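You operate a simulated robot arm through the tools that you are given. There is no shell and no other tool.

You are at the controls of a simulated two-armed robot. One attempt, no reset.

Task
Blow the dust off the yellow capsule and put it away.
Fine: it goes in the top coin drawer; lay it on the grey mat and press the bulb; shut the drawer after. Where these are worked on the way, their far stop is far enough and under half their travel is too little: top coin drawer.

Only the result counts: the job must be done as asked and must still hold three seconds after the hand-in. Knocking over, shifting, dropping, spilling or breaking anything else fails it.

Robot
Two 7-joint arms with two-finger parallel grippers on one trunk that stands fixed in place. Base frame: the origin is at the foot of the trunk, x ahead of it, y to its left, z up; the work surface is at about z = 0.76. Units: m, rad, N and s.
The left shoulder is at [0.02, 0.138, 1.291], the right one opposite. With the tool pointing down near the work surface each hand reaches from about 0.1 to 0.42 m from the base axis, measured 20 degrees to its own side. Payload 1.57 kg a hand.
The tool frame of a hand sits at the grasp point between the pads (the TCP): z along the fingers, y along the line on which they close. The tips reach 0.03 m beyond it. The gripper opens to 0.08 m. The fingers are 0.017 m wide and 0.012 m thick; the gripper's body (0.04 by 0.082 m) begins 0.08 m behind the TCP.
Orientation is that of the tool frame in the base frame, as a unit quaternion [x, y, z, w]. With the fingers straight down and closing along the base's y, the tool's x points along the base's -x, its y along +y and its z along -z.

Tools
- The arms move only by the tool drive_tool. It takes "left_motion", "right_motion" or both (then of equal length, played together; a hand with none holds still); each is one flat list of numbers, 7 for each row, row after row: the shift along the base's x, y, z in units of 50 mm (1.0 is 50 mm), then the turn, a rotation vector about the base's x, y, z in units of 5 degrees (1.0 is 5 degrees), then the opening in per cent of the stroke, from 0 (shut) to 100 (fully open). In form: [dx, dy, dz, ax, ay, az, jaw, dx, dy, dz, ax, ay, az, jaw, ...]. A call has 1 to 20 rows; each row shifts and turns the commanded pose from where the row before left it. A call with a number of a shift or a turn outside -1 to 1 is refused whole. A row lasts 0.2 s, in which the tool goes at most 0.05 m and 0.15 rad; a call with a longer step from one row to the next is refused whole, and so is a gripper value outside its range. A pose out of reach is approached as far as the arm can. The call stops where the force on the tool passes 90 N (or 10 N more than at its start, if that is more) or the arm is blocked; 0.2 s more then pass. Each finger travels about 0.045 m/s and halts on what it meets, pressing with about 32 N; the grip force reading is that of the motor and also rises with nothing between the fingers. The clock runs only during rows and for 0.2 s after the last one: add rows that do not move to give the fingers time. It gives the time, the measured TCP pose, the force on the tool (base axes), the opening and the grip force at its end, in the units of the frame above (readings bear some noise), with the torque about the TCP (base axes, N m) and any sound that the robot's microphone picked up.
- Cameras (640 x 400 px; columns grow to the right, rows downward): "scene" is now at [0.1823, -0.0582, 1.2179]; the picture's right is [-0.59, -0.81, 0.00], its down [-0.13, 0.09, -0.99] and it looks along [0.80, -0.58, -0.16] (base axes); focal length 214 px, centre (320, 200). "left" rides on the left gripper at [0.072, 0.007, -0.122] in its tool frame; the picture's right is [-0.09, 1.00, 0.00], its down [-0.84, -0.08, -0.54] and it looks along [-0.54, -0.05, 0.84] (tool axes); focal length 238 px, centre (320, 200). "right" rides on the right gripper at [0.072, -0.007, -0.122] in its tool frame; the picture's right is [0.09, 1.00, 0.00], its down [-0.84, 0.08, -0.54] and it looks along [-0.54, 0.05, 0.84] (tool axes); focal length 238 px, centre (320, 200). There is no depth. A picture from a camera that has moved, and an enlarged one, comes with that camera's place and axes in the base frame and with its lens. The place of the scene camera against the robot may be out by one fixed shift of up to 0.012 m in any direction.
- capture(camera): a new picture of that camera. No time passes.
- slide_trunk(by): slides the trunk up (or, below 0, down) by that many m; the arms and the scene camera ride with it, the base frame stays. It gives what a move gives, with no picture.
- turn_head(pan, tilt): turns the head with the scene camera to pan (to the left, within 1.047 rad either way) and tilt (down, from -0.506 to 1.204), counted from straight ahead of the robot. It gives what a move gives.
- zoom(camera, box): a new picture of the part [left, top, right, bottom] of that camera's present view, enlarged. No time passes.
- sign_off(): hands the job in; it is judged then, once.

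Places have to be worked out from the pictures, the camera data and where the tool is seen. Open the grippers and draw the arms clear of the work before you hand the job in, unless the task says otherwise.

The tools are called as name(argument=value, ...) on one line, values as JSON. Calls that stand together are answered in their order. drive_tool: Moves the arms, as the interface text tells. Its arguments: {"type":"object","properties":{"left_motion":{"type":"array"},"right_motion":{"type":"array"}},"required":[]} The other tools are called the same way: slide_trunk (by) slides the trunk up or down; turn_head (pan, tilt) turns the head that bears the scene camera; capture (camera) takes a picture; zoom (camera, box) takes an enlarged picture of a part of a camera's view; sign_off () hands the job in.

At the start:

```text
t: 0.0
left_eef_pos: [0.225, -0.0323, 1.21]
left_ee_rot: [-0.001, 0.986, 0.011, -0.167]
left_wrist_force: [13.6, 33.7, 13.7]
left_moment: [1.29, -0.17, -1.13]
left_finger_gap: 0.0803
left_grip_force: 0.3
right_eef_pos: [0.1616, -0.2852, 1.1355]
right_ee_rot: [-0.013, 0.986, -0.027, -0.166]
right_wrist_force: [-0.3, 1.1, 0.0]
right_moment: [0.0, -0.01, 0.0]
right_finger_gap: 0.0801
right_grip_force: 0.1
trunk travel left (down, up): [-0.666, 0.574]
head pan, tilt: [-0.569, 0.138]
```

scene: 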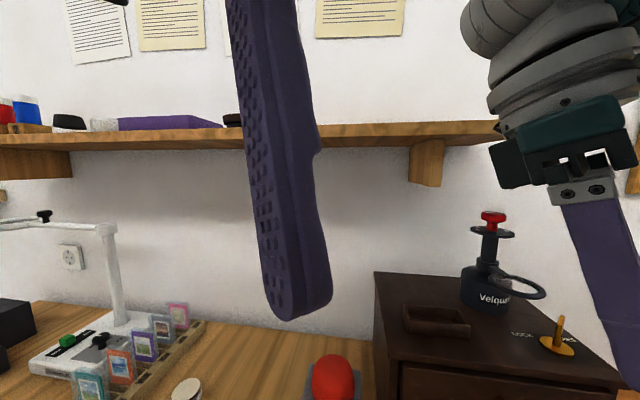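
right: 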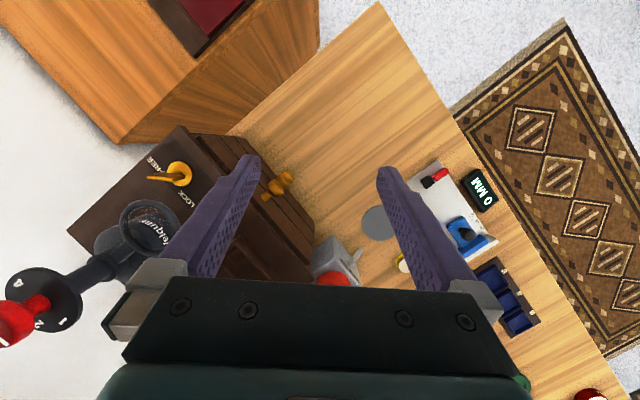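
left: 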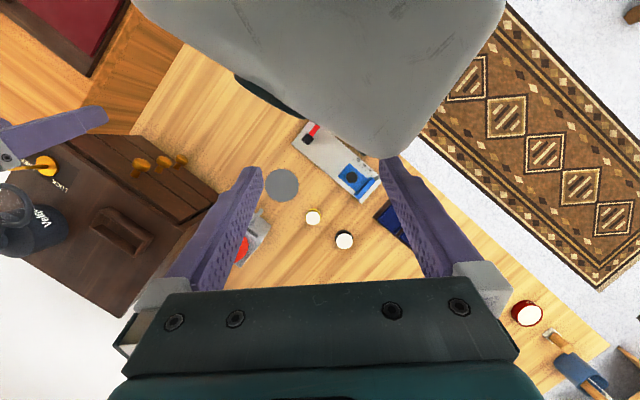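

The left hand hangs right in front of the head camera and its wrist reads about 38 N, so it may be touching something. I'll take fresh pictures of everything before any motion.

capture(camera="scene")

capture(camera="left")

capture(camera="right")

```text
taken
camera scene: at [0.1823, -0.0582, 1.2179], right [-0.59, -0.81, 0.0], down [-0.13, 0.09, -0.99], along [0.8, -0.58, -0.16], focal length 214 px, centre (320, 200)
```

scene: 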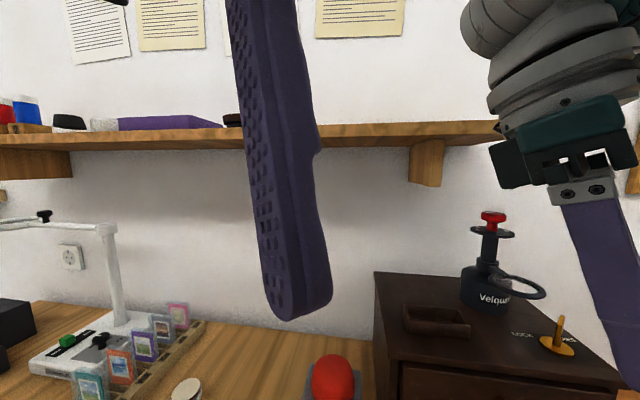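

```text
taken
camera left: at [0.1983, -0.0299, 1.3502], right [0.09, 1.0, -0.01], down [0.97, -0.09, 0.24], along [0.23, -0.03, -0.97], focal length 238 px, centre (320, 200)
```

left: 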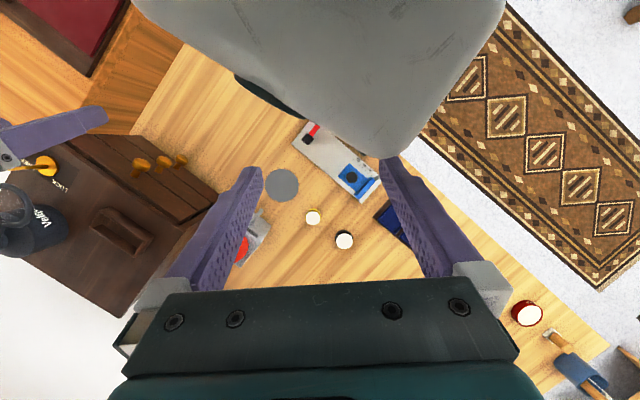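

```text
taken
camera right: at [0.1346, -0.2859, 1.2742], right [-0.12, 0.99, -0.02], down [0.97, 0.12, 0.23], along [0.23, 0.01, -0.97], focal length 238 px, centre (320, 200)
```

right: 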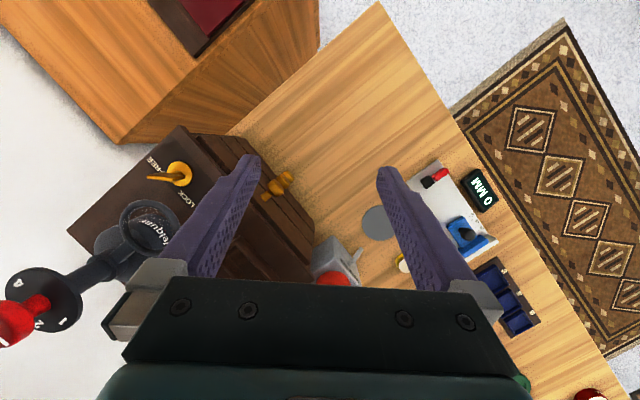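

The grey shape at the top of the left picture is the robot's own head, and the left fingers are leaning on it (force mostly +y). I'll draw the left hand gently away, ahead (+x) and a little to the left.

drive_tool(left_motion=[0.2, 0.1, 0, 0, 0, 0, 100, 0.4, 0.2, 0, 0, 0, 0, 100, 0.5, 0.3, 0, 0, 0, 0, 100])

```text
t: 0.8
left_eef_pos: [0.2706, -0.0048, 1.1877]
left_ee_rot: [0.005, 0.979, 0.019, -0.204]
left_wrist_force: [0.0, -0.4, -0.6]
left_moment: [-0.04, 0.01, 0.01]
left_finger_gap: 0.0799
left_grip_force: 0.1
right_eef_pos: [0.1612, -0.2857, 1.1336]
right_ee_rot: [-0.014, 0.985, -0.027, -0.169]
right_wrist_force: [-0.5, -0.2, -0.3]
right_moment: [-0.01, 0.01, 0.0]
right_finger_gap: 0.0801
right_grip_force: 0.0
trunk travel left (down, up): [-0.666, 0.574]
head pan, tilt: [-0.569, 0.138]
```

The left hand is free now (force about zero). I'll move it further left, at the same height, to clear the head's view.

drive_tool(left_motion=[0, 0.8, 0, 0, 0, 0, 100, 0, 0.8, 0, 0, 0, 0, 100, 0, 0.8, 0, 0, 0, 0, 100])

turn_head(pan=-0.3, tilt=0.75)

capture(camera="scene")

capture(camera="left")

```text
t: 1.8
left_eef_pos: [0.265, 0.1143, 1.1781]
left_ee_rot: [0.007, 0.972, 0.021, -0.235]
left_wrist_force: [-0.7, 0.3, -0.2]
left_moment: [0.01, -0.01, 0.0]
left_finger_gap: 0.0799
left_grip_force: 0.1
right_eef_pos: [0.1614, -0.2836, 1.1334]
right_ee_rot: [-0.014, 0.985, -0.028, -0.169]
right_wrist_force: [-0.7, -0.1, 0.6]
right_moment: [0.05, 0.02, 0.01]
right_finger_gap: 0.0802
right_grip_force: 0.0
trunk travel left (down, up): [-0.666, 0.574]
head pan, tilt: [-0.569, 0.138]
stopped in row 3 (left hand): the arm was blocked; the commanded pose is now the measured one
```

```text
t: 2.8
left_eef_pos: [0.2651, 0.1142, 1.1782]
left_ee_rot: [0.008, 0.972, 0.021, -0.232]
left_wrist_force: [0.1, 1.1, -0.7]
left_moment: [-0.01, -0.02, 0.01]
left_finger_gap: 0.08
left_grip_force: 0.1
right_eef_pos: [0.1619, -0.2843, 1.1347]
right_ee_rot: [-0.013, 0.985, -0.026, -0.169]
right_wrist_force: [0.5, -0.1, 0.1]
right_moment: [0.03, 0.01, -0.04]
right_finger_gap: 0.0803
right_grip_force: 0.0
trunk travel left (down, up): [-0.666, 0.574]
head pan, tilt: [-0.3, 0.75]
```

```text
taken
camera scene: at [0.1863, -0.0282, 1.1642], right [-0.3, -0.96, 0.0], down [-0.65, 0.2, -0.73], along [0.7, -0.22, -0.68], focal length 214 px, centre (320, 200)
```

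scene: 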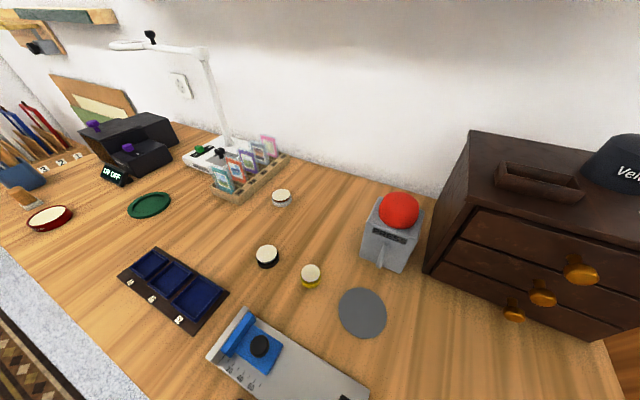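

```text
taken
camera left: at [0.2579, 0.1148, 1.3212], right [0.11, 0.99, 0.0], down [0.99, -0.11, 0.1], along [0.1, -0.02, -0.99], focal length 238 px, centre (320, 200)
```

left: 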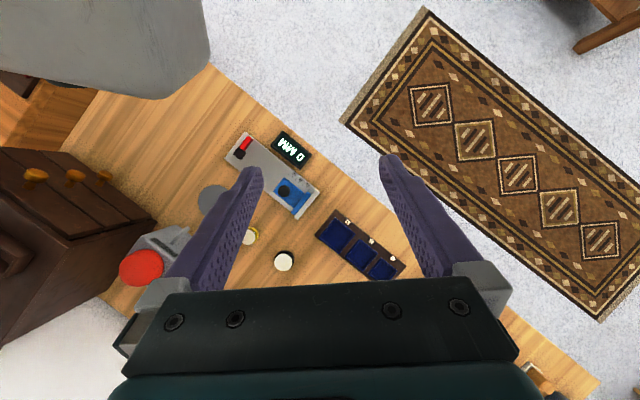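

The left arm met a joint limit, not a contact (force about zero). The scene view now shows the yellow-ringed capsule, the grey mat, the red bulb blower and the drawer cabinet. I'll zoom in on each.

zoom(camera="scene", box=[240, 180, 440, 350])

zoom(camera="scene", box=[420, 110, 640, 350])

zoom(camera="right", box=[60, 110, 380, 310])

zoom(camera="scene", box=[60, 80, 300, 230])

```text
2.35 times, centred on (340, 265) of scene
camera zoom: at [0.1863, -0.0282, 1.1642], right [-0.3, -0.96, 0.0], down [-0.65, 0.2, -0.73], along [0.7, -0.22, -0.68], focal length 505 px, centre (273, 47)
```

zoom: 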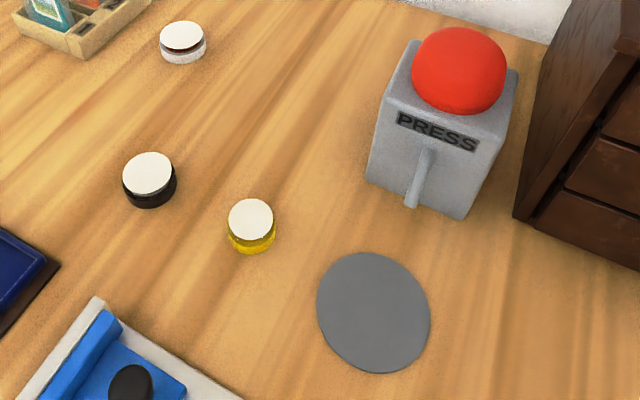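

```text
1.67 times, centred on (530, 230) of scene
camera zoom: at [0.1863, -0.0282, 1.1642], right [-0.3, -0.96, 0.0], down [-0.65, 0.2, -0.73], along [0.7, -0.22, -0.68], focal length 358 px, centre (-30, 150)
```

zoom: 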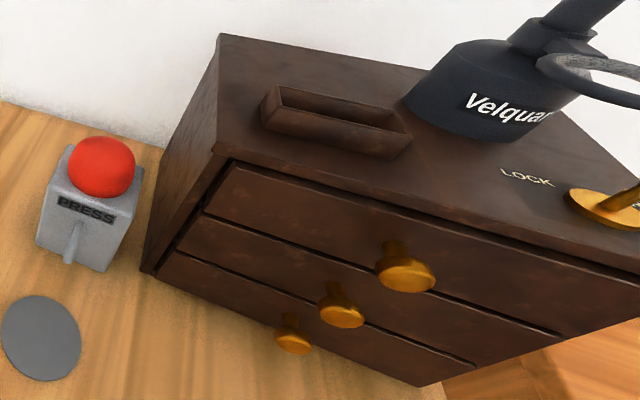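

```text
2.00 times, centred on (220, 210) of right
camera zoom: at [0.1346, -0.2858, 1.2737], right [-0.12, 0.99, -0.02], down [0.97, 0.12, 0.23], along [0.23, 0.01, -0.97], focal length 477 px, centre (520, 180)
```

zoom: 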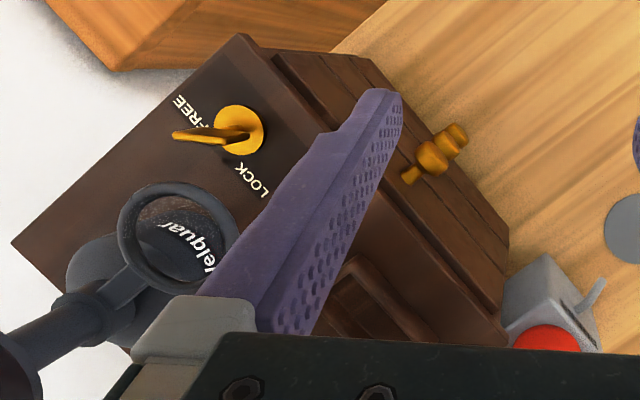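

```text
2.67 times, centred on (180, 155) of scene
camera zoom: at [0.1863, -0.0282, 1.1642], right [-0.3, -0.96, 0.0], down [-0.65, 0.2, -0.73], along [0.7, -0.22, -0.68], focal length 572 px, centre (693, 320)
```

zoom: 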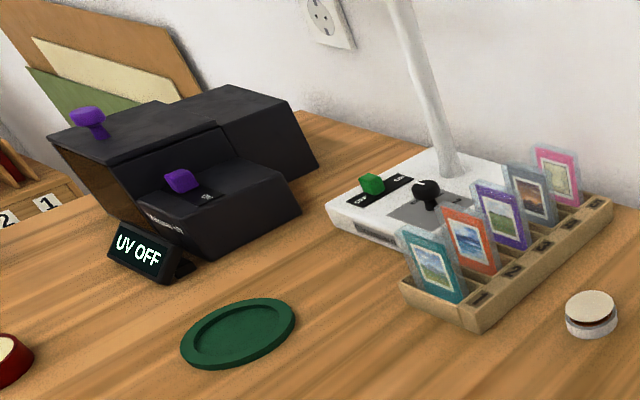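

There is a LOCK/FREE thumb-turn on top of the cabinet that may hold the drawers. I'll turn the head toward the cabinet to read its state.

turn_head(pan=-0.9, tilt=0.6)

capture(camera="scene")

```text
t: 3.8
left_eef_pos: [0.2655, 0.1142, 1.1786]
left_ee_rot: [0.008, 0.972, 0.02, -0.232]
left_wrist_force: [-0.1, 0.7, -0.2]
left_moment: [-0.02, 0.0, 0.01]
left_finger_gap: 0.08
left_grip_force: 0.2
right_eef_pos: [0.1618, -0.2847, 1.1343]
right_ee_rot: [-0.013, 0.985, -0.028, -0.169]
right_wrist_force: [0.3, -0.9, 0.1]
right_moment: [0.0, 0.0, -0.02]
right_finger_gap: 0.0799
right_grip_force: 0.1
trunk travel left (down, up): [-0.666, 0.574]
head pan, tilt: [-0.901, 0.6]
```

```text
taken
camera scene: at [0.1621, -0.0729, 1.1769], right [-0.78, -0.62, 0.0], down [-0.35, 0.44, -0.82], along [0.51, -0.65, -0.57], focal length 214 px, centre (320, 200)
```

scene: 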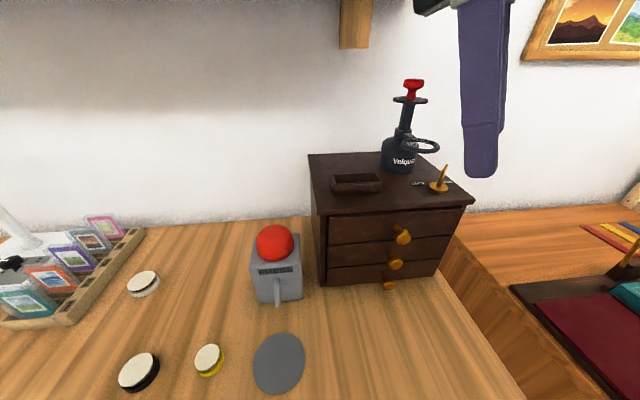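

zoom(camera="scene", box=[300, 140, 500, 300])

zoom(camera="scene", box=[395, 150, 475, 210])

zoom(camera="scene", box=[180, 210, 340, 400])

```text
2.50 times, centred on (400, 220) of scene
camera zoom: at [0.1621, -0.0729, 1.1769], right [-0.78, -0.62, 0.0], down [-0.35, 0.44, -0.82], along [0.51, -0.65, -0.57], focal length 536 px, centre (120, 150)
```

zoom: 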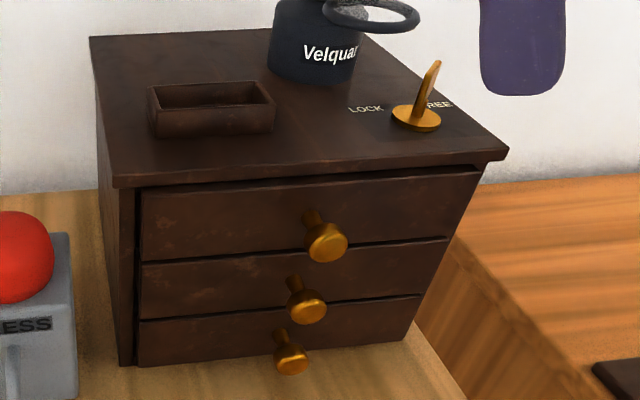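

```text
6.67 times, centred on (435, 180) of scene
camera zoom: at [0.1621, -0.0729, 1.1769], right [-0.78, -0.62, 0.0], down [-0.35, 0.44, -0.82], along [0.51, -0.65, -0.57], focal length 1430 px, centre (-447, 333)
```

zoom: 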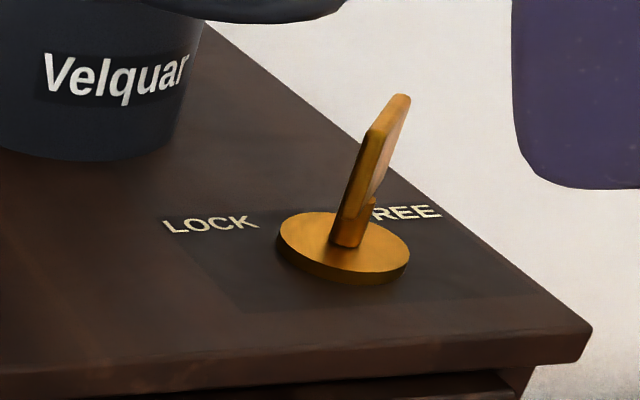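

```text
2.11 times, centred on (260, 305) of scene
camera zoom: at [0.1621, -0.0729, 1.1769], right [-0.78, -0.62, 0.0], down [-0.35, 0.44, -0.82], along [0.51, -0.65, -0.57], focal length 452 px, centre (446, -21)
```

zoom: 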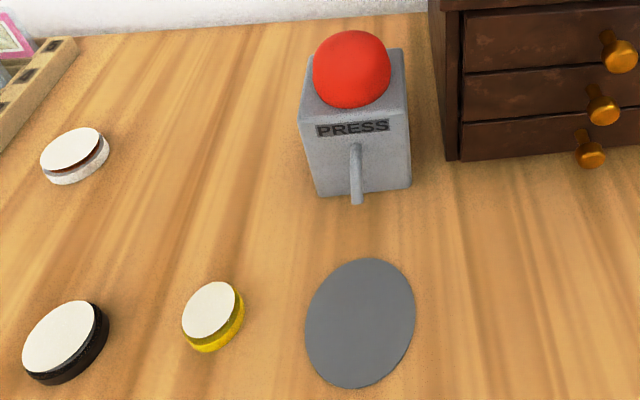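

The cabinet is turned about 45°, its drawer fronts facing the robot, and the thumb-turn sits at about (0.197, -0.463, 0.977). I'll zoom with the wrist camera on the thumb-turn and on the knobs.

zoom(camera="right", box=[130, 140, 220, 220])

zoom(camera="right", box=[220, 130, 340, 240])

zoom(camera="scene", box=[370, 200, 450, 300])

```text
5.00 times, centred on (175, 180) of right
camera zoom: at [0.1346, -0.2858, 1.2738], right [-0.12, 0.99, -0.02], down [0.97, 0.12, 0.23], along [0.23, 0.01, -0.97], focal length 1192 px, centre (1045, 300)
```

zoom: 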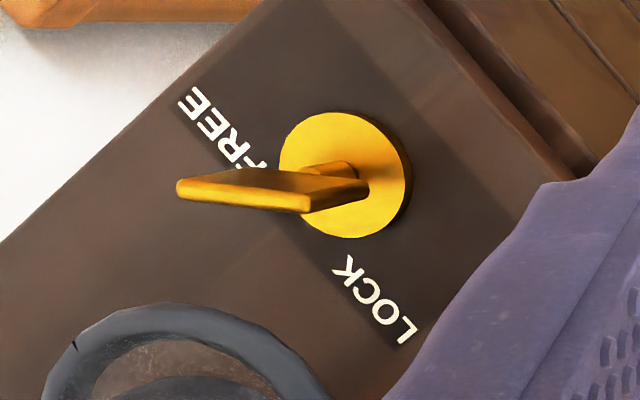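

```text
3.64 times, centred on (280, 185) of right
camera zoom: at [0.1346, -0.2858, 1.2738], right [-0.12, 0.99, -0.02], down [0.97, 0.12, 0.23], along [0.23, 0.01, -0.97], focal length 867 px, centre (466, 254)
```

zoom: 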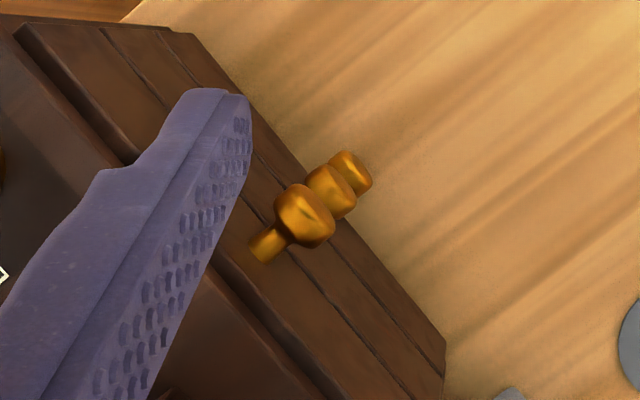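

```text
4.00 times, centred on (410, 250) of scene
camera zoom: at [0.1621, -0.0729, 1.1769], right [-0.78, -0.62, 0.0], down [-0.35, 0.44, -0.82], along [0.51, -0.65, -0.57], focal length 858 px, centre (-40, 0)
```

zoom: 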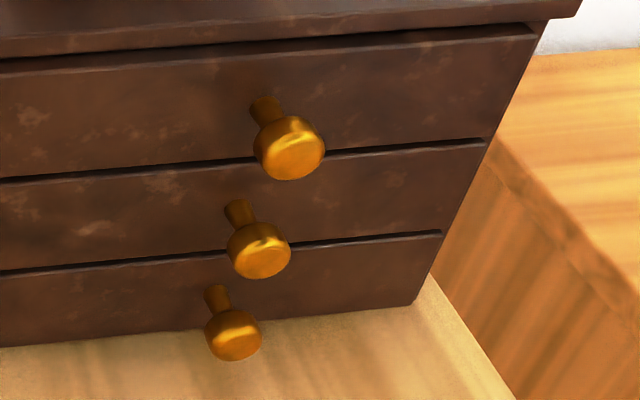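

The lever lies at FREE by its direction, the top knob's head is near (0.208, -0.348, 0.937), and the capsule is near (0.378, -0.072). I'll first park the left hand lower and further left, off the table, to give the right arm room.

drive_tool(left_motion=[-0.1, 0.3, -0.6, 0, -0.7, 0, 100, -0.2, 0.45, -0.6, 0, -0.8, 0, 100, -0.2, 0.45, -0.6, 0, -0.8, 0, 100, -0.2, 0.45, -0.6, 0, -0.8, 0, 100, -0.2, 0.45, -0.6, 0, -0.8, 0, 100, -0.2, 0.45, -0.6, 0, -0.8, 0, 100])

```text
t: 5.2
left_eef_pos: [0.2129, 0.2453, 0.9988]
left_ee_rot: [0.004, 0.999, 0.022, -0.028]
left_wrist_force: [-0.1, 0.3, -0.2]
left_moment: [0.01, -0.03, -0.01]
left_finger_gap: 0.0797
left_grip_force: 0.1
right_eef_pos: [0.1615, -0.2845, 1.1344]
right_ee_rot: [-0.013, 0.985, -0.028, -0.17]
right_wrist_force: [0.6, -0.7, -0.2]
right_moment: [0.0, 0.02, 0.01]
right_finger_gap: 0.0798
right_grip_force: 0.1
trunk travel left (down, up): [-0.666, 0.574]
head pan, tilt: [-0.901, 0.6]
```

The left hand is parked at (0.213, 0.245, 1.0). Now I'll bring the right hand over the area short of the capsule, straightening it to point down.

drive_tool(right_motion=[0.2, 0.7, -0.3, 0, -0.65, 0, 100, 0.4, 0.7, -0.4, 0, -0.65, 0, 100, 0.46, 0.6, -0.447, 0, -0.65, 0, 100, 0.46, 0.6, -0.447, 0, -0.65, 0, 100, 0.46, 0.6, -0.447, 0, -0.65, 0, 100, 0.46, 0.5, -0.447, 0, -0.65, 0, 100])

capture(camera="right")

capture(camera="scene")

```text
t: 6.6
left_eef_pos: [0.2137, 0.2449, 0.9992]
left_ee_rot: [0.003, 0.999, 0.022, -0.029]
left_wrist_force: [-0.2, 0.2, -0.2]
left_moment: [-0.01, -0.02, 0.0]
left_finger_gap: 0.0799
left_grip_force: 0.0
right_eef_pos: [0.2831, -0.0997, 1.0103]
right_ee_rot: [-0.008, 1.0, -0.029, 0.002]
right_wrist_force: [0.2, 0.4, 0.0]
right_moment: [0.01, 0.01, -0.02]
right_finger_gap: 0.0801
right_grip_force: 0.1
trunk travel left (down, up): [-0.666, 0.574]
head pan, tilt: [-0.901, 0.6]
```

```text
taken
camera right: at [0.2112, -0.1001, 1.1334], right [-0.11, 0.99, -0.06], down [0.83, 0.12, 0.54], along [0.54, 0.01, -0.84], focal length 238 px, centre (320, 200)
```

right: 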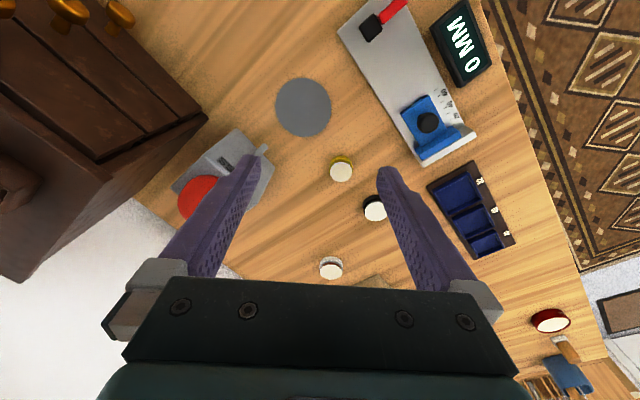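

```text
taken
camera scene: at [0.162, -0.0729, 1.177], right [-0.78, -0.62, 0.0], down [-0.35, 0.44, -0.83], along [0.51, -0.65, -0.56], focal length 214 px, centre (320, 200)
```

scene: 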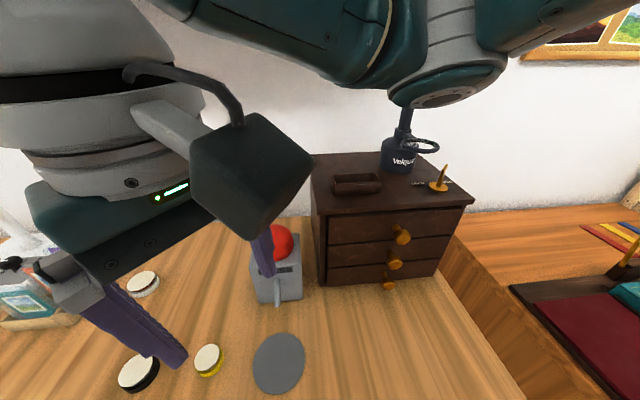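

The arm moved without contact, and the capsule now shows at about (0.376, -0.069). I'll zoom on it and the mat to fix its place and size.

zoom(camera="right", box=[260, 60, 400, 220])

zoom(camera="right", box=[160, 90, 340, 230])

```text
2.50 times, centred on (330, 140) of right
camera zoom: at [0.2112, -0.1001, 1.1334], right [-0.11, 0.99, -0.06], down [0.83, 0.12, 0.54], along [0.54, 0.01, -0.84], focal length 596 px, centre (295, 350)
```

zoom: 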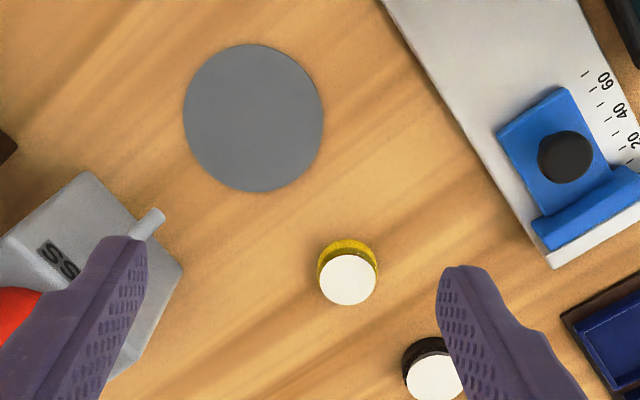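

```text
2.86 times, centred on (250, 160) of right
camera zoom: at [0.2112, -0.1001, 1.1334], right [-0.11, 0.99, -0.06], down [0.83, 0.12, 0.54], along [0.54, 0.01, -0.84], focal length 681 px, centre (520, 314)
```

zoom: 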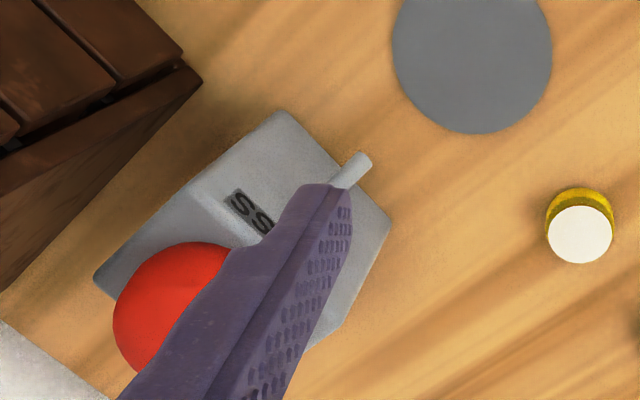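

The capsule is at about (0.376, -0.068), roughly 37 mm across; the mat's centre is at (0.291, -0.138), 83 mm across. I'll level the small tilt and come down above the capsule to z≈0.86.

drive_tool(right_motion=[0.465, 0.16, -0.75, 0.165, 0, 0, 100, 0.465, 0.16, -0.75, 0.165, 0, 0, 100, 0.465, 0.16, -0.75, 0.165, 0, 0, 100, 0.465, 0.16, -0.75, 0.165, 0, 0, 100])

capture(camera="right")

capture(camera="scene")

```text
t: 7.6
left_eef_pos: [0.2118, 0.2448, 0.9992]
left_ee_rot: [0.003, 0.999, 0.022, -0.029]
left_wrist_force: [-0.7, 0.6, -0.2]
left_moment: [0.02, -0.04, -0.02]
left_finger_gap: 0.08
left_grip_force: 0.0
right_eef_pos: [0.3788, -0.0643, 0.8589]
right_ee_rot: [-0.009, 1.0, 0.001, 0.001]
right_wrist_force: [-0.2, -0.5, -0.1]
right_moment: [0.02, -0.01, 0.01]
right_finger_gap: 0.0802
right_grip_force: 0.1
trunk travel left (down, up): [-0.666, 0.574]
head pan, tilt: [-0.901, 0.6]
```

```text
taken
camera right: at [0.3059, -0.0723, 0.9811], right [-0.11, 0.99, 0.0], down [0.83, 0.09, 0.54], along [0.54, 0.06, -0.84], focal length 238 px, centre (320, 200)
```

right: 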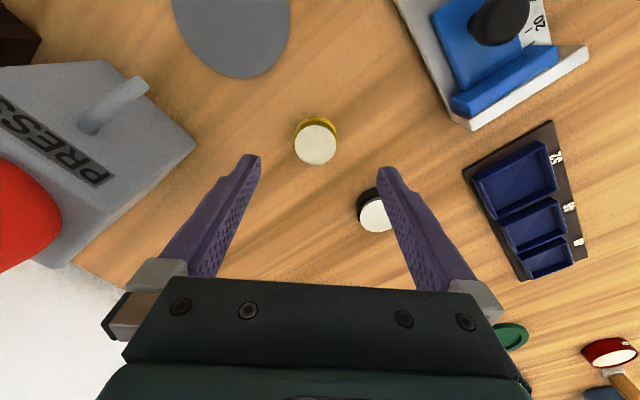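

```text
taken
camera scene: at [0.162, -0.0729, 1.177], right [-0.78, -0.62, 0.0], down [-0.35, 0.44, -0.82], along [0.51, -0.65, -0.57], focal length 214 px, centre (320, 200)
```

scene: 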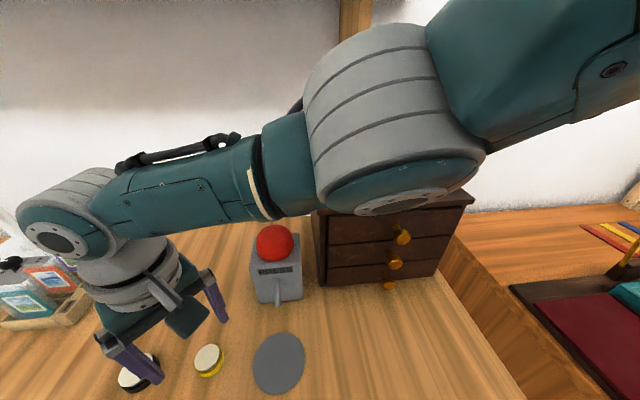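

The hand hovers straight over the capsule, whose centre I now put at (0.377, -0.0685) with its top near z 0.787. I'll descend to TCP z≈0.797 with the fingers either side.

drive_tool(right_motion=[-0.018, -0.042, -0.62, 0, 0, 0, 100, -0.018, -0.042, -0.62, 0, 0, 0, 100, 0, 0, 0, 0, 0, 0, 100])

capture(camera="right")

```text
t: 8.4
left_eef_pos: [0.2131, 0.2446, 0.9985]
left_ee_rot: [0.003, 0.999, 0.021, -0.029]
left_wrist_force: [0.2, 0.0, 0.1]
left_moment: [0.0, 0.0, 0.0]
left_finger_gap: 0.0799
left_grip_force: 0.0
right_eef_pos: [0.3673, -0.0738, 0.8009]
right_ee_rot: [-0.008, 1.0, 0.0, 0.0]
right_wrist_force: [0.1, 0.1, -0.2]
right_moment: [-0.01, -0.02, -0.01]
right_finger_gap: 0.0801
right_grip_force: 0.0
right hand out of reach, approached as far as the arm can: row 2
trunk travel left (down, up): [-0.666, 0.574]
head pan, tilt: [-0.901, 0.6]
```

```text
taken
camera right: at [0.2948, -0.081, 0.9227], right [-0.11, 0.99, 0.0], down [0.83, 0.09, 0.54], along [0.54, 0.06, -0.84], focal length 238 px, centre (320, 200)
```

right: 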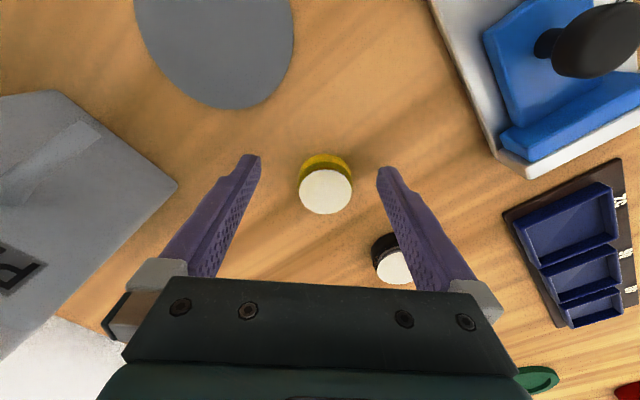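

The arm is just short of reach here: TCP stopped at (0.367, -0.074, 0.801) with no contact. Tilting the fingers 10° forward about the closing axis brings the wrist back and should give the missing centimetre.

drive_tool(right_motion=[0, 0, 0, 0, -0.7, 0, 100, 0, 0, 0, 0, -0.7, 0, 100, 0, 0, 0, 0, -0.6, 0, 100, 0, 0, 0, 0, 0, 0, 100])

capture(camera="right")

```text
t: 9.4
left_eef_pos: [0.213, 0.2443, 0.999]
left_ee_rot: [0.004, 0.999, 0.021, -0.029]
left_wrist_force: [0.3, 0.2, -0.6]
left_moment: [0.01, 0.0, 0.0]
left_finger_gap: 0.0798
left_grip_force: 0.0
right_eef_pos: [0.3675, -0.0747, 0.8015]
right_ee_rot: [-0.008, 0.996, -0.001, 0.089]
right_wrist_force: [0.1, 0.2, -0.6]
right_moment: [-0.02, -0.01, 0.01]
right_finger_gap: 0.08
right_grip_force: 0.2
trunk travel left (down, up): [-0.666, 0.574]
head pan, tilt: [-0.901, 0.6]
```

```text
taken
camera right: at [0.2756, -0.0825, 0.9097], right [-0.11, 0.99, -0.02], down [0.73, 0.09, 0.68], along [0.68, 0.06, -0.73], focal length 238 px, centre (320, 200)
```

right: 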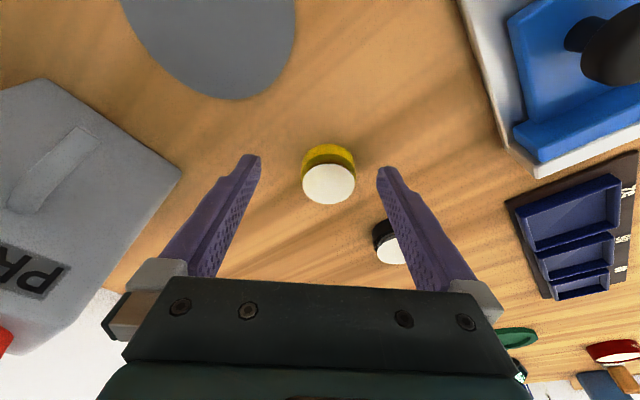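

The tilt worked without losing position. I'll shift about 5 mm ahead, 6 mm left and 4.5 mm down so the pads straddle the capsule's middle, then close.

drive_tool(right_motion=[0.1, 0.124, -0.09, 0, 0, 0, 100, 0, 0, 0, 0, 0, 0, 100, 0, 0, 0, 0, 0, 0, 60, 0, 0, 0, 0, 0, 0, 20, 0, 0, 0, 0, 0, 0, 20, 0, 0, 0, 0, 0, 0, 20, 0, 0, 0, 0, 0, 0, 20])

capture(camera="right")

```text
t: 11.0
left_eef_pos: [0.2142, 0.2458, 0.9991]
left_ee_rot: [0.003, 0.999, 0.021, -0.029]
left_wrist_force: [-0.1, -0.1, 0.2]
left_moment: [0.0, 0.01, 0.01]
left_finger_gap: 0.0801
left_grip_force: 0.0
right_eef_pos: [0.3722, -0.0673, 0.7984]
right_ee_rot: [-0.009, 0.996, -0.001, 0.088]
right_wrist_force: [1.0, -0.1, 0.3]
right_moment: [-0.02, 0.02, 0.0]
right_finger_gap: 0.0385
right_grip_force: 31.6
trunk travel left (down, up): [-0.666, 0.574]
head pan, tilt: [-0.901, 0.6]
```

```text
taken
camera right: at [0.2801, -0.0753, 0.9055], right [-0.11, 0.99, -0.02], down [0.73, 0.09, 0.68], along [0.68, 0.06, -0.73], focal length 238 px, centre (320, 200)
```

right: 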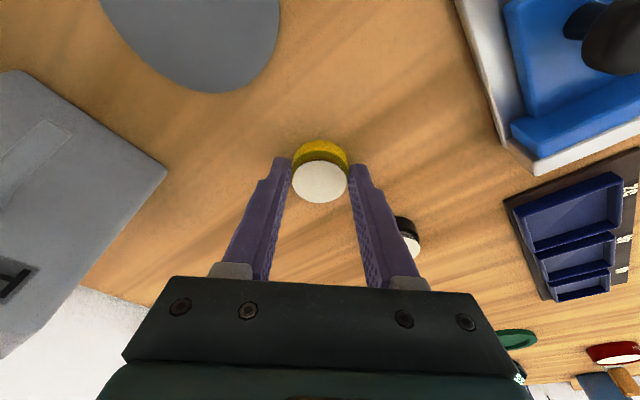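

The capsule is gripped (gap 38.5 mm, 31.6 N). I'll lift it 60 mm, swing back then right to over the mat (keeping clear of the nozzle at about (0.337, -0.18, 0.815)), and look.

drive_tool(right_motion=[0, 0, 0.4, 0, 0, 0, 20, 0, 0, 0.8, 0, 0, 0, 20, -0.8, 0, 0, 0, 0, 0, 20, -0.9, 0, 0, 0, 0, 0, 20, 0, -0.7, 0, 0, 0, 0, 20, 0, -0.714, 0, 0, 0, 0, 20, 0, 0, 0, 0, 0, 0, 20])

capture(camera="right")

capture(camera="scene")

```text
t: 12.6
left_eef_pos: [0.2125, 0.2448, 0.9982]
left_ee_rot: [0.002, 0.999, 0.022, -0.028]
left_wrist_force: [-0.8, 0.0, 0.3]
left_moment: [-0.03, 0.0, -0.02]
left_finger_gap: 0.0801
left_grip_force: 0.1
right_eef_pos: [0.2857, -0.1389, 0.8599]
right_ee_rot: [-0.008, 0.996, -0.002, 0.088]
right_wrist_force: [-0.4, 0.2, -0.1]
right_moment: [0.01, 0.05, 0.04]
right_finger_gap: 0.0386
right_grip_force: 31.8
trunk travel left (down, up): [-0.666, 0.574]
head pan, tilt: [-0.901, 0.6]
```

```text
taken
camera right: at [0.1942, -0.148, 0.9663], right [-0.11, 0.99, -0.02], down [0.73, 0.09, 0.68], along [0.68, 0.06, -0.73], focal length 238 px, centre (320, 200)
```

right: 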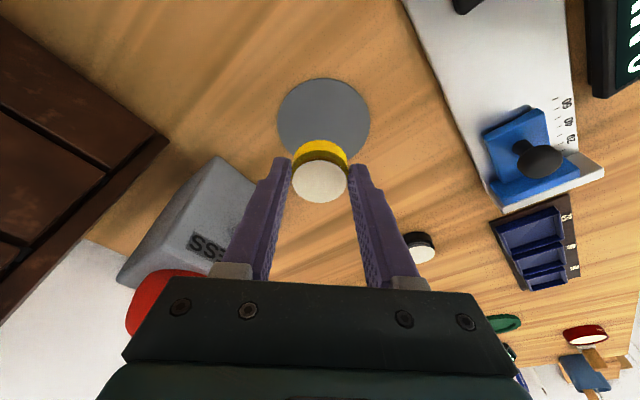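

```text
taken
camera scene: at [0.162, -0.073, 1.177], right [-0.78, -0.62, 0.0], down [-0.35, 0.44, -0.83], along [0.51, -0.65, -0.56], focal length 214 px, centre (320, 200)
```

scene: 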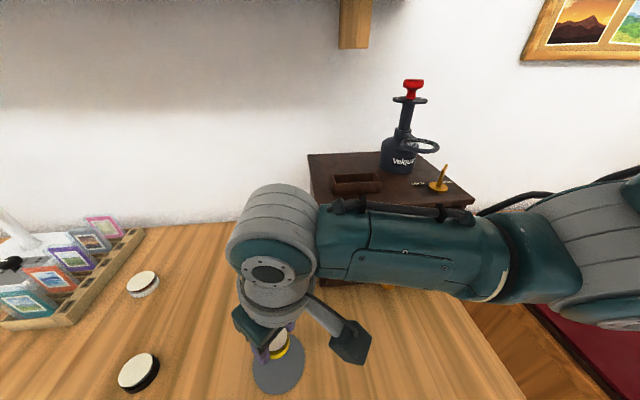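

The capsule hangs over the mat, whose centre I now read at about (0.288, -0.139). I'll lower it to just above mat height and check the force.

drive_tool(right_motion=[-0.03, 0, -0.6, 0, 0, 0, 20, 0, 0, -0.5, 0, 0, 0, 20, 0, 0, 0, 0, 0, 0, 20])

capture(camera="right")

```text
t: 13.4
left_eef_pos: [0.2125, 0.2455, 0.9994]
left_ee_rot: [0.003, 0.999, 0.022, -0.029]
left_wrist_force: [1.1, -0.6, 0.5]
left_moment: [0.01, 0.02, 0.0]
left_finger_gap: 0.0804
left_grip_force: 0.0
right_eef_pos: [0.2861, -0.1427, 0.8027]
right_ee_rot: [-0.008, 0.996, 0.0, 0.089]
right_wrist_force: [0.4, 0.6, 0.0]
right_moment: [0.0, 0.0, 0.0]
right_finger_gap: 0.0387
right_grip_force: 31.8
trunk travel left (down, up): [-0.666, 0.574]
head pan, tilt: [-0.901, 0.6]
```

```text
taken
camera right: at [0.1943, -0.1498, 0.9113], right [-0.11, 0.99, -0.02], down [0.73, 0.09, 0.68], along [0.68, 0.06, -0.73], focal length 238 px, centre (320, 200)
```

right: 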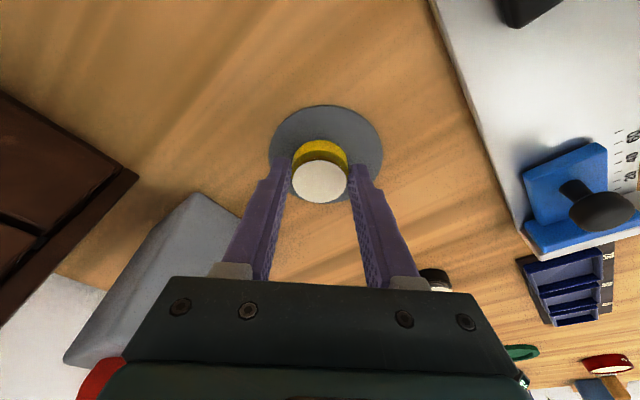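

The capsule is over the mat with no contact yet; the mat's centre reads (0.2875, -0.139). I'll shift 3 mm left, 1.5 mm back and down 3 mm.

drive_tool(right_motion=[-0.03, 0.06, 0, 0, 0, 0, 20, 0, 0, -0.06, 0, 0, 0, 20, 0, 0, 0, 0, 0, 0, 20])

```text
t: 14.2
left_eef_pos: [0.2126, 0.2451, 1.0005]
left_ee_rot: [0.004, 0.999, 0.022, -0.028]
left_wrist_force: [-0.8, 0.1, 0.1]
left_moment: [-0.03, 0.02, -0.01]
left_finger_gap: 0.0801
left_grip_force: 0.1
right_eef_pos: [0.2845, -0.1383, 0.8019]
right_ee_rot: [-0.007, 0.996, -0.002, 0.089]
right_wrist_force: [0.0, -0.2, 0.2]
right_moment: [0.02, -0.01, -0.02]
right_finger_gap: 0.0388
right_grip_force: 32.3
trunk travel left (down, up): [-0.666, 0.574]
head pan, tilt: [-0.901, 0.6]
```

No contact force yet; I'll go down another 2 mm.

drive_tool(right_motion=[0, 0, -0.04, 0, 0, 0, 20, 0, 0, 0, 0, 0, 0, 20])

```text
t: 14.8
left_eef_pos: [0.2122, 0.2438, 1.0004]
left_ee_rot: [0.003, 0.999, 0.021, -0.028]
left_wrist_force: [0.0, -0.3, 0.3]
left_moment: [0.03, -0.01, 0.01]
left_finger_gap: 0.0801
left_grip_force: 0.1
right_eef_pos: [0.2847, -0.1385, 0.8002]
right_ee_rot: [-0.009, 0.996, 0.0, 0.091]
right_wrist_force: [-9.1, -1.0, 29.1]
right_moment: [0.0, 0.02, 0.0]
right_finger_gap: 0.0388
right_grip_force: 32.2
trunk travel left (down, up): [-0.666, 0.574]
head pan, tilt: [-0.901, 0.6]
```

The capsule touched the mat (29 N). I'll ease up 1 mm, open the fingers, and draw back along the finger axis.

drive_tool(right_motion=[0, 0, 0.02, 0, 0, 0, 20, 0, 0, 0, 0, 0, 0, 60, 0, 0, 0, 0, 0, 0, 100, 0, 0, 0, 0, 0, 0, 100, 0, 0, 0, 0, 0, 0, 100, -0.05, 0, 0.3, 0, 0, 0, 100, -0.12, 0, 0.65, 0, 0, 0, 100, -0.16, 0, 0.9, 0, 0, 0, 100, -0.16, 0, 0.9, 0, 0, 0, 100])

capture(camera="right")

capture(camera="scene")

```text
t: 16.8
left_eef_pos: [0.2127, 0.2451, 0.9991]
left_ee_rot: [0.004, 0.999, 0.022, -0.029]
left_wrist_force: [0.7, -0.1, -0.4]
left_moment: [-0.01, -0.01, 0.03]
left_finger_gap: 0.0798
left_grip_force: 0.1
right_eef_pos: [0.262, -0.1378, 0.9374]
right_ee_rot: [-0.008, 0.996, -0.001, 0.088]
right_wrist_force: [0.0, -0.7, -0.3]
right_moment: [-0.01, 0.02, -0.03]
right_finger_gap: 0.0801
right_grip_force: 0.1
trunk travel left (down, up): [-0.666, 0.574]
head pan, tilt: [-0.901, 0.6]
```

```text
taken
camera right: at [0.1694, -0.1464, 1.0441], right [-0.11, 0.99, -0.02], down [0.73, 0.09, 0.68], along [0.68, 0.06, -0.73], focal length 238 px, centre (320, 200)
```

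right: 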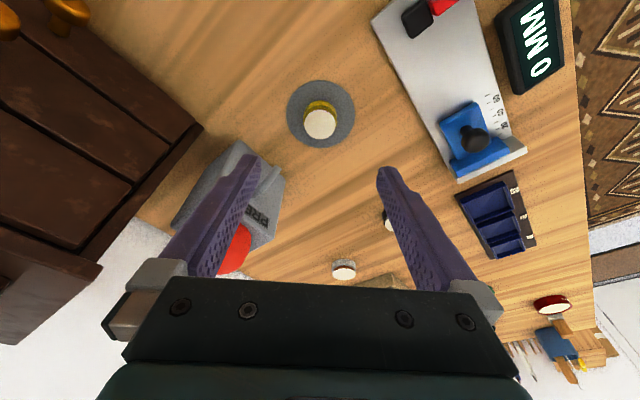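

```text
taken
camera scene: at [0.1621, -0.073, 1.1769], right [-0.78, -0.62, 0.0], down [-0.35, 0.44, -0.83], along [0.51, -0.65, -0.56], focal length 214 px, centre (320, 200)
```

scene: 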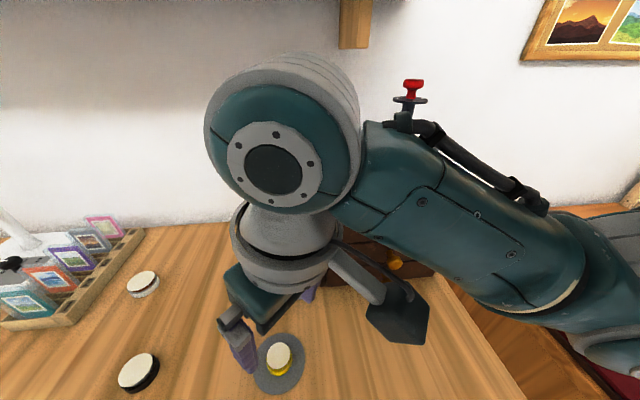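

The capsule stands on the mat, well centred. Next I'll close the right gripper, raise it and go toward the bulb to see its exact place before pressing.

drive_tool(right_motion=[0.2, 0, 0.8, 0, 0.667, 0, 60, 0.5, -0.5, 0.6, 0, 0.667, 0, 30, 0.6, -0.7, 0.4, 0, 0.667, 0, 0, 0, 0, 0, 0, 0, 0, 0, 0, 0, 0, 0, 0, 0, 0])

capture(camera="right")

capture(camera="scene")

```text
refused: row 3 steps farther than a row can; nothing moved
```

```text
taken
camera right: at [0.1694, -0.1464, 1.0441], right [-0.11, 0.99, -0.02], down [0.73, 0.09, 0.68], along [0.68, 0.06, -0.73], focal length 238 px, centre (320, 200)
```

right: 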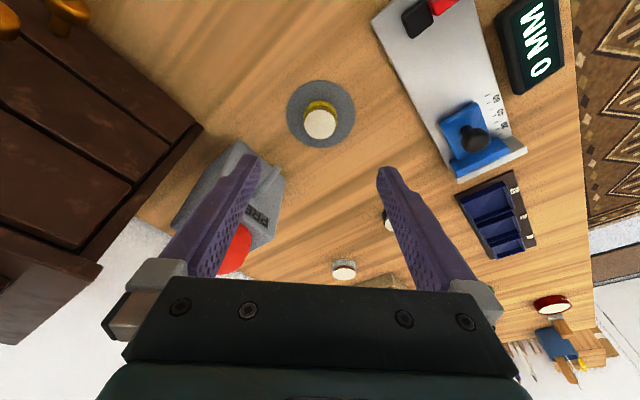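

```text
taken
camera scene: at [0.1621, -0.073, 1.1769], right [-0.78, -0.62, 0.0], down [-0.35, 0.44, -0.83], along [0.51, -0.65, -0.56], focal length 214 px, centre (320, 200)
```

scene: 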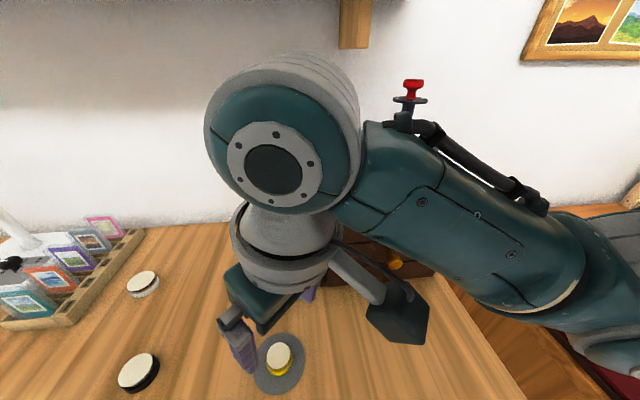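

The call was refused because one row stepped too far, so nothing moved. I'll repeat it with smaller steps.

drive_tool(right_motion=[0.2, 0, 0.7, 0, 0.5, 0, 60, 0.4, -0.4, 0.5, 0, 0.5, 0, 30, 0.4, -0.4, 0.4, 0, 0.5, 0, 0, 0.4, -0.4, 0.3, 0, 0.5, 0, 0, 0, 0, 0, 0, 0, 0, 0])

capture(camera="right")

capture(camera="scene")

```text
t: 18.0
left_eef_pos: [0.2121, 0.2454, 0.999]
left_ee_rot: [0.003, 0.999, 0.022, -0.029]
left_wrist_force: [1.0, -0.7, 0.3]
left_moment: [-0.02, 0.01, 0.02]
left_finger_gap: 0.0802
left_grip_force: 0.0
right_eef_pos: [0.3305, -0.198, 1.0307]
right_ee_rot: [-0.008, 1.0, 0.0, 0.001]
right_wrist_force: [-0.6, -0.5, -0.2]
right_moment: [-0.01, 0.0, -0.04]
right_finger_gap: 0.0
right_grip_force: 13.0
trunk travel left (down, up): [-0.666, 0.574]
head pan, tilt: [-0.901, 0.6]
```

```text
taken
camera right: at [0.2585, -0.2049, 1.1532], right [-0.11, 0.99, 0.0], down [0.83, 0.09, 0.54], along [0.54, 0.06, -0.84], focal length 238 px, centre (320, 200)
```

right: 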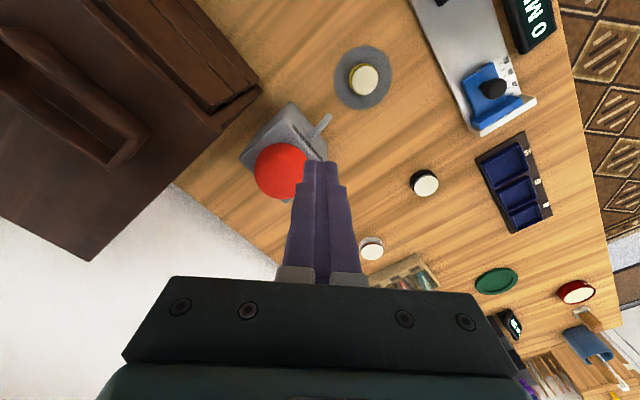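

```text
taken
camera scene: at [0.1621, -0.073, 1.177], right [-0.78, -0.62, 0.0], down [-0.35, 0.44, -0.83], along [0.51, -0.65, -0.56], focal length 214 px, centre (320, 200)
```

scene: 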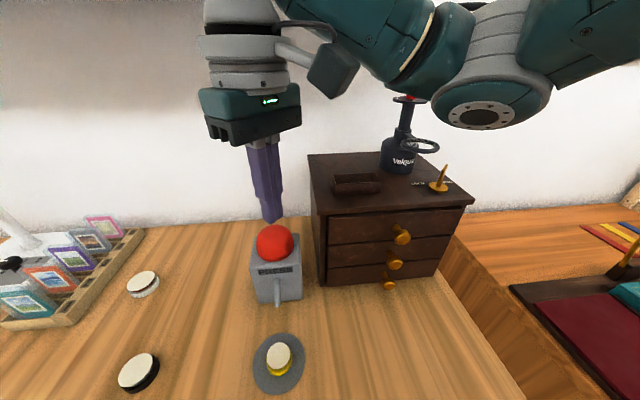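

The bulb's centre triangulates to about (0.385, -0.238, 0.90), its top near z 0.925. I'll bring the closed fingertips right above it, to TCP z≈0.985, and check.

drive_tool(right_motion=[0.4, -0.3, -0.2, 0, 0, 0, 0, 0.4, -0.3, -0.4, 0, 0, 0, 0, 0.29, -0.2, -0.3, 0, 0, 0, 0, 0, 0, 0, 0, 0, 0, 0])

capture(camera="right")

zoom(camera="scene", box=[200, 150, 360, 400])

```text
t: 19.0
left_eef_pos: [0.2134, 0.2456, 0.9996]
left_ee_rot: [0.004, 0.999, 0.022, -0.029]
left_wrist_force: [0.5, -0.4, 0.0]
left_moment: [-0.05, 0.01, -0.02]
left_finger_gap: 0.08
left_grip_force: 0.0
right_eef_pos: [0.3863, -0.2354, 0.9854]
right_ee_rot: [-0.009, 1.0, 0.0, 0.001]
right_wrist_force: [0.6, -0.7, 0.4]
right_moment: [0.0, -0.01, -0.03]
right_finger_gap: 0.0
right_grip_force: 21.3
trunk travel left (down, up): [-0.666, 0.574]
head pan, tilt: [-0.901, 0.6]
```

```text
taken
camera right: at [0.3145, -0.2432, 1.1065], right [-0.11, 0.99, 0.0], down [0.83, 0.09, 0.54], along [0.54, 0.06, -0.84], focal length 238 px, centre (320, 200)
```

right: 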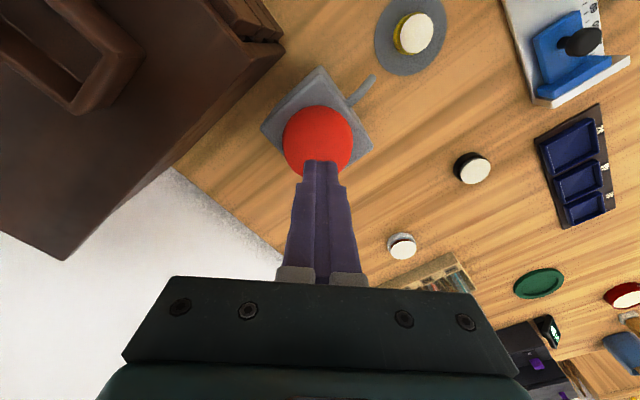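

```text
1.60 times, centred on (280, 275) of scene
camera zoom: at [0.1621, -0.073, 1.177], right [-0.78, -0.62, 0.0], down [-0.35, 0.44, -0.83], along [0.51, -0.65, -0.56], focal length 343 px, centre (384, 80)
```

zoom: 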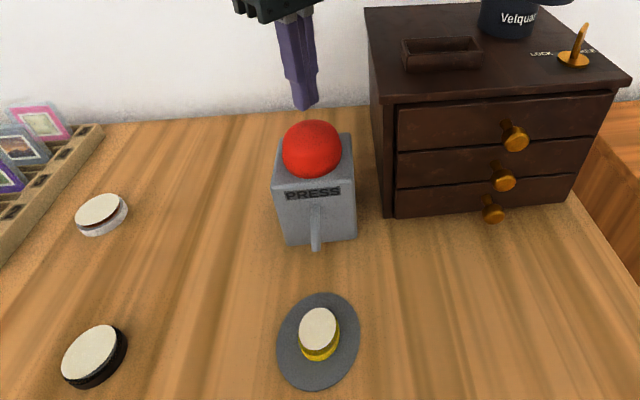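

The fingertips hang directly over the bulb. I'll lower in small steps until I feel the bulb.

drive_tool(right_motion=[0, -0.04, -0.3, 0, 0, 0, 0, 0, 0, -0.2, 0, 0, 0, 0, 0, 0, -0.1, 0, 0, 0, 0])

```text
t: 19.8
left_eef_pos: [0.2121, 0.2452, 0.9984]
left_ee_rot: [0.003, 0.999, 0.022, -0.029]
left_wrist_force: [0.1, 0.1, -1.2]
left_moment: [-0.03, -0.01, -0.03]
left_finger_gap: 0.0798
left_grip_force: 0.0
right_eef_pos: [0.3848, -0.2384, 0.9551]
right_ee_rot: [-0.008, 1.0, 0.0, 0.0]
right_wrist_force: [-0.3, -0.4, 0.2]
right_moment: [0.05, 0.0, -0.02]
right_finger_gap: 0.0
right_grip_force: 21.3
trunk travel left (down, up): [-0.666, 0.574]
head pan, tilt: [-0.901, 0.6]
```

zoom(camera="scene", box=[220, 190, 340, 320])

drive_tool(right_motion=[0, 0, -0.1, 0, 0, 0, 0, 0, 0, -0.1, 0, 0, 0, 0])

```text
3.08 times, centred on (280, 255) of scene
camera zoom: at [0.1621, -0.073, 1.177], right [-0.78, -0.62, 0.0], down [-0.35, 0.44, -0.83], along [0.51, -0.65, -0.56], focal length 660 px, centre (443, 31)
```

zoom: 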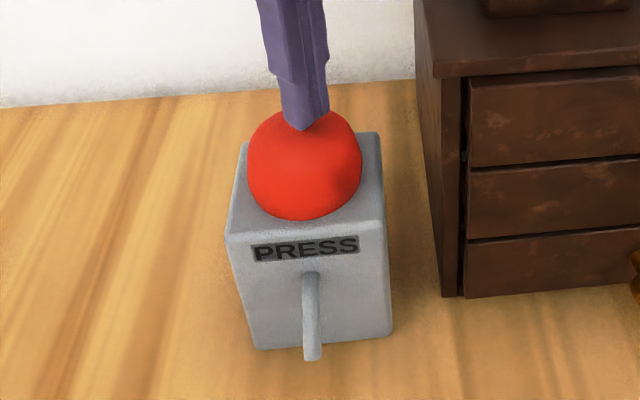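

```text
t: 20.4
left_eef_pos: [0.2131, 0.2448, 0.9987]
left_ee_rot: [0.003, 0.999, 0.022, -0.029]
left_wrist_force: [1.0, 0.0, 0.8]
left_moment: [-0.01, 0.0, -0.03]
left_finger_gap: 0.0802
left_grip_force: 0.0
right_eef_pos: [0.3853, -0.2385, 0.9457]
right_ee_rot: [-0.009, 1.0, 0.001, 0.0]
right_wrist_force: [0.2, -0.3, 1.7]
right_moment: [-0.01, -0.02, 0.01]
right_finger_gap: 0.0002
right_grip_force: 21.5
trunk travel left (down, up): [-0.666, 0.574]
head pan, tilt: [-0.901, 0.6]
```

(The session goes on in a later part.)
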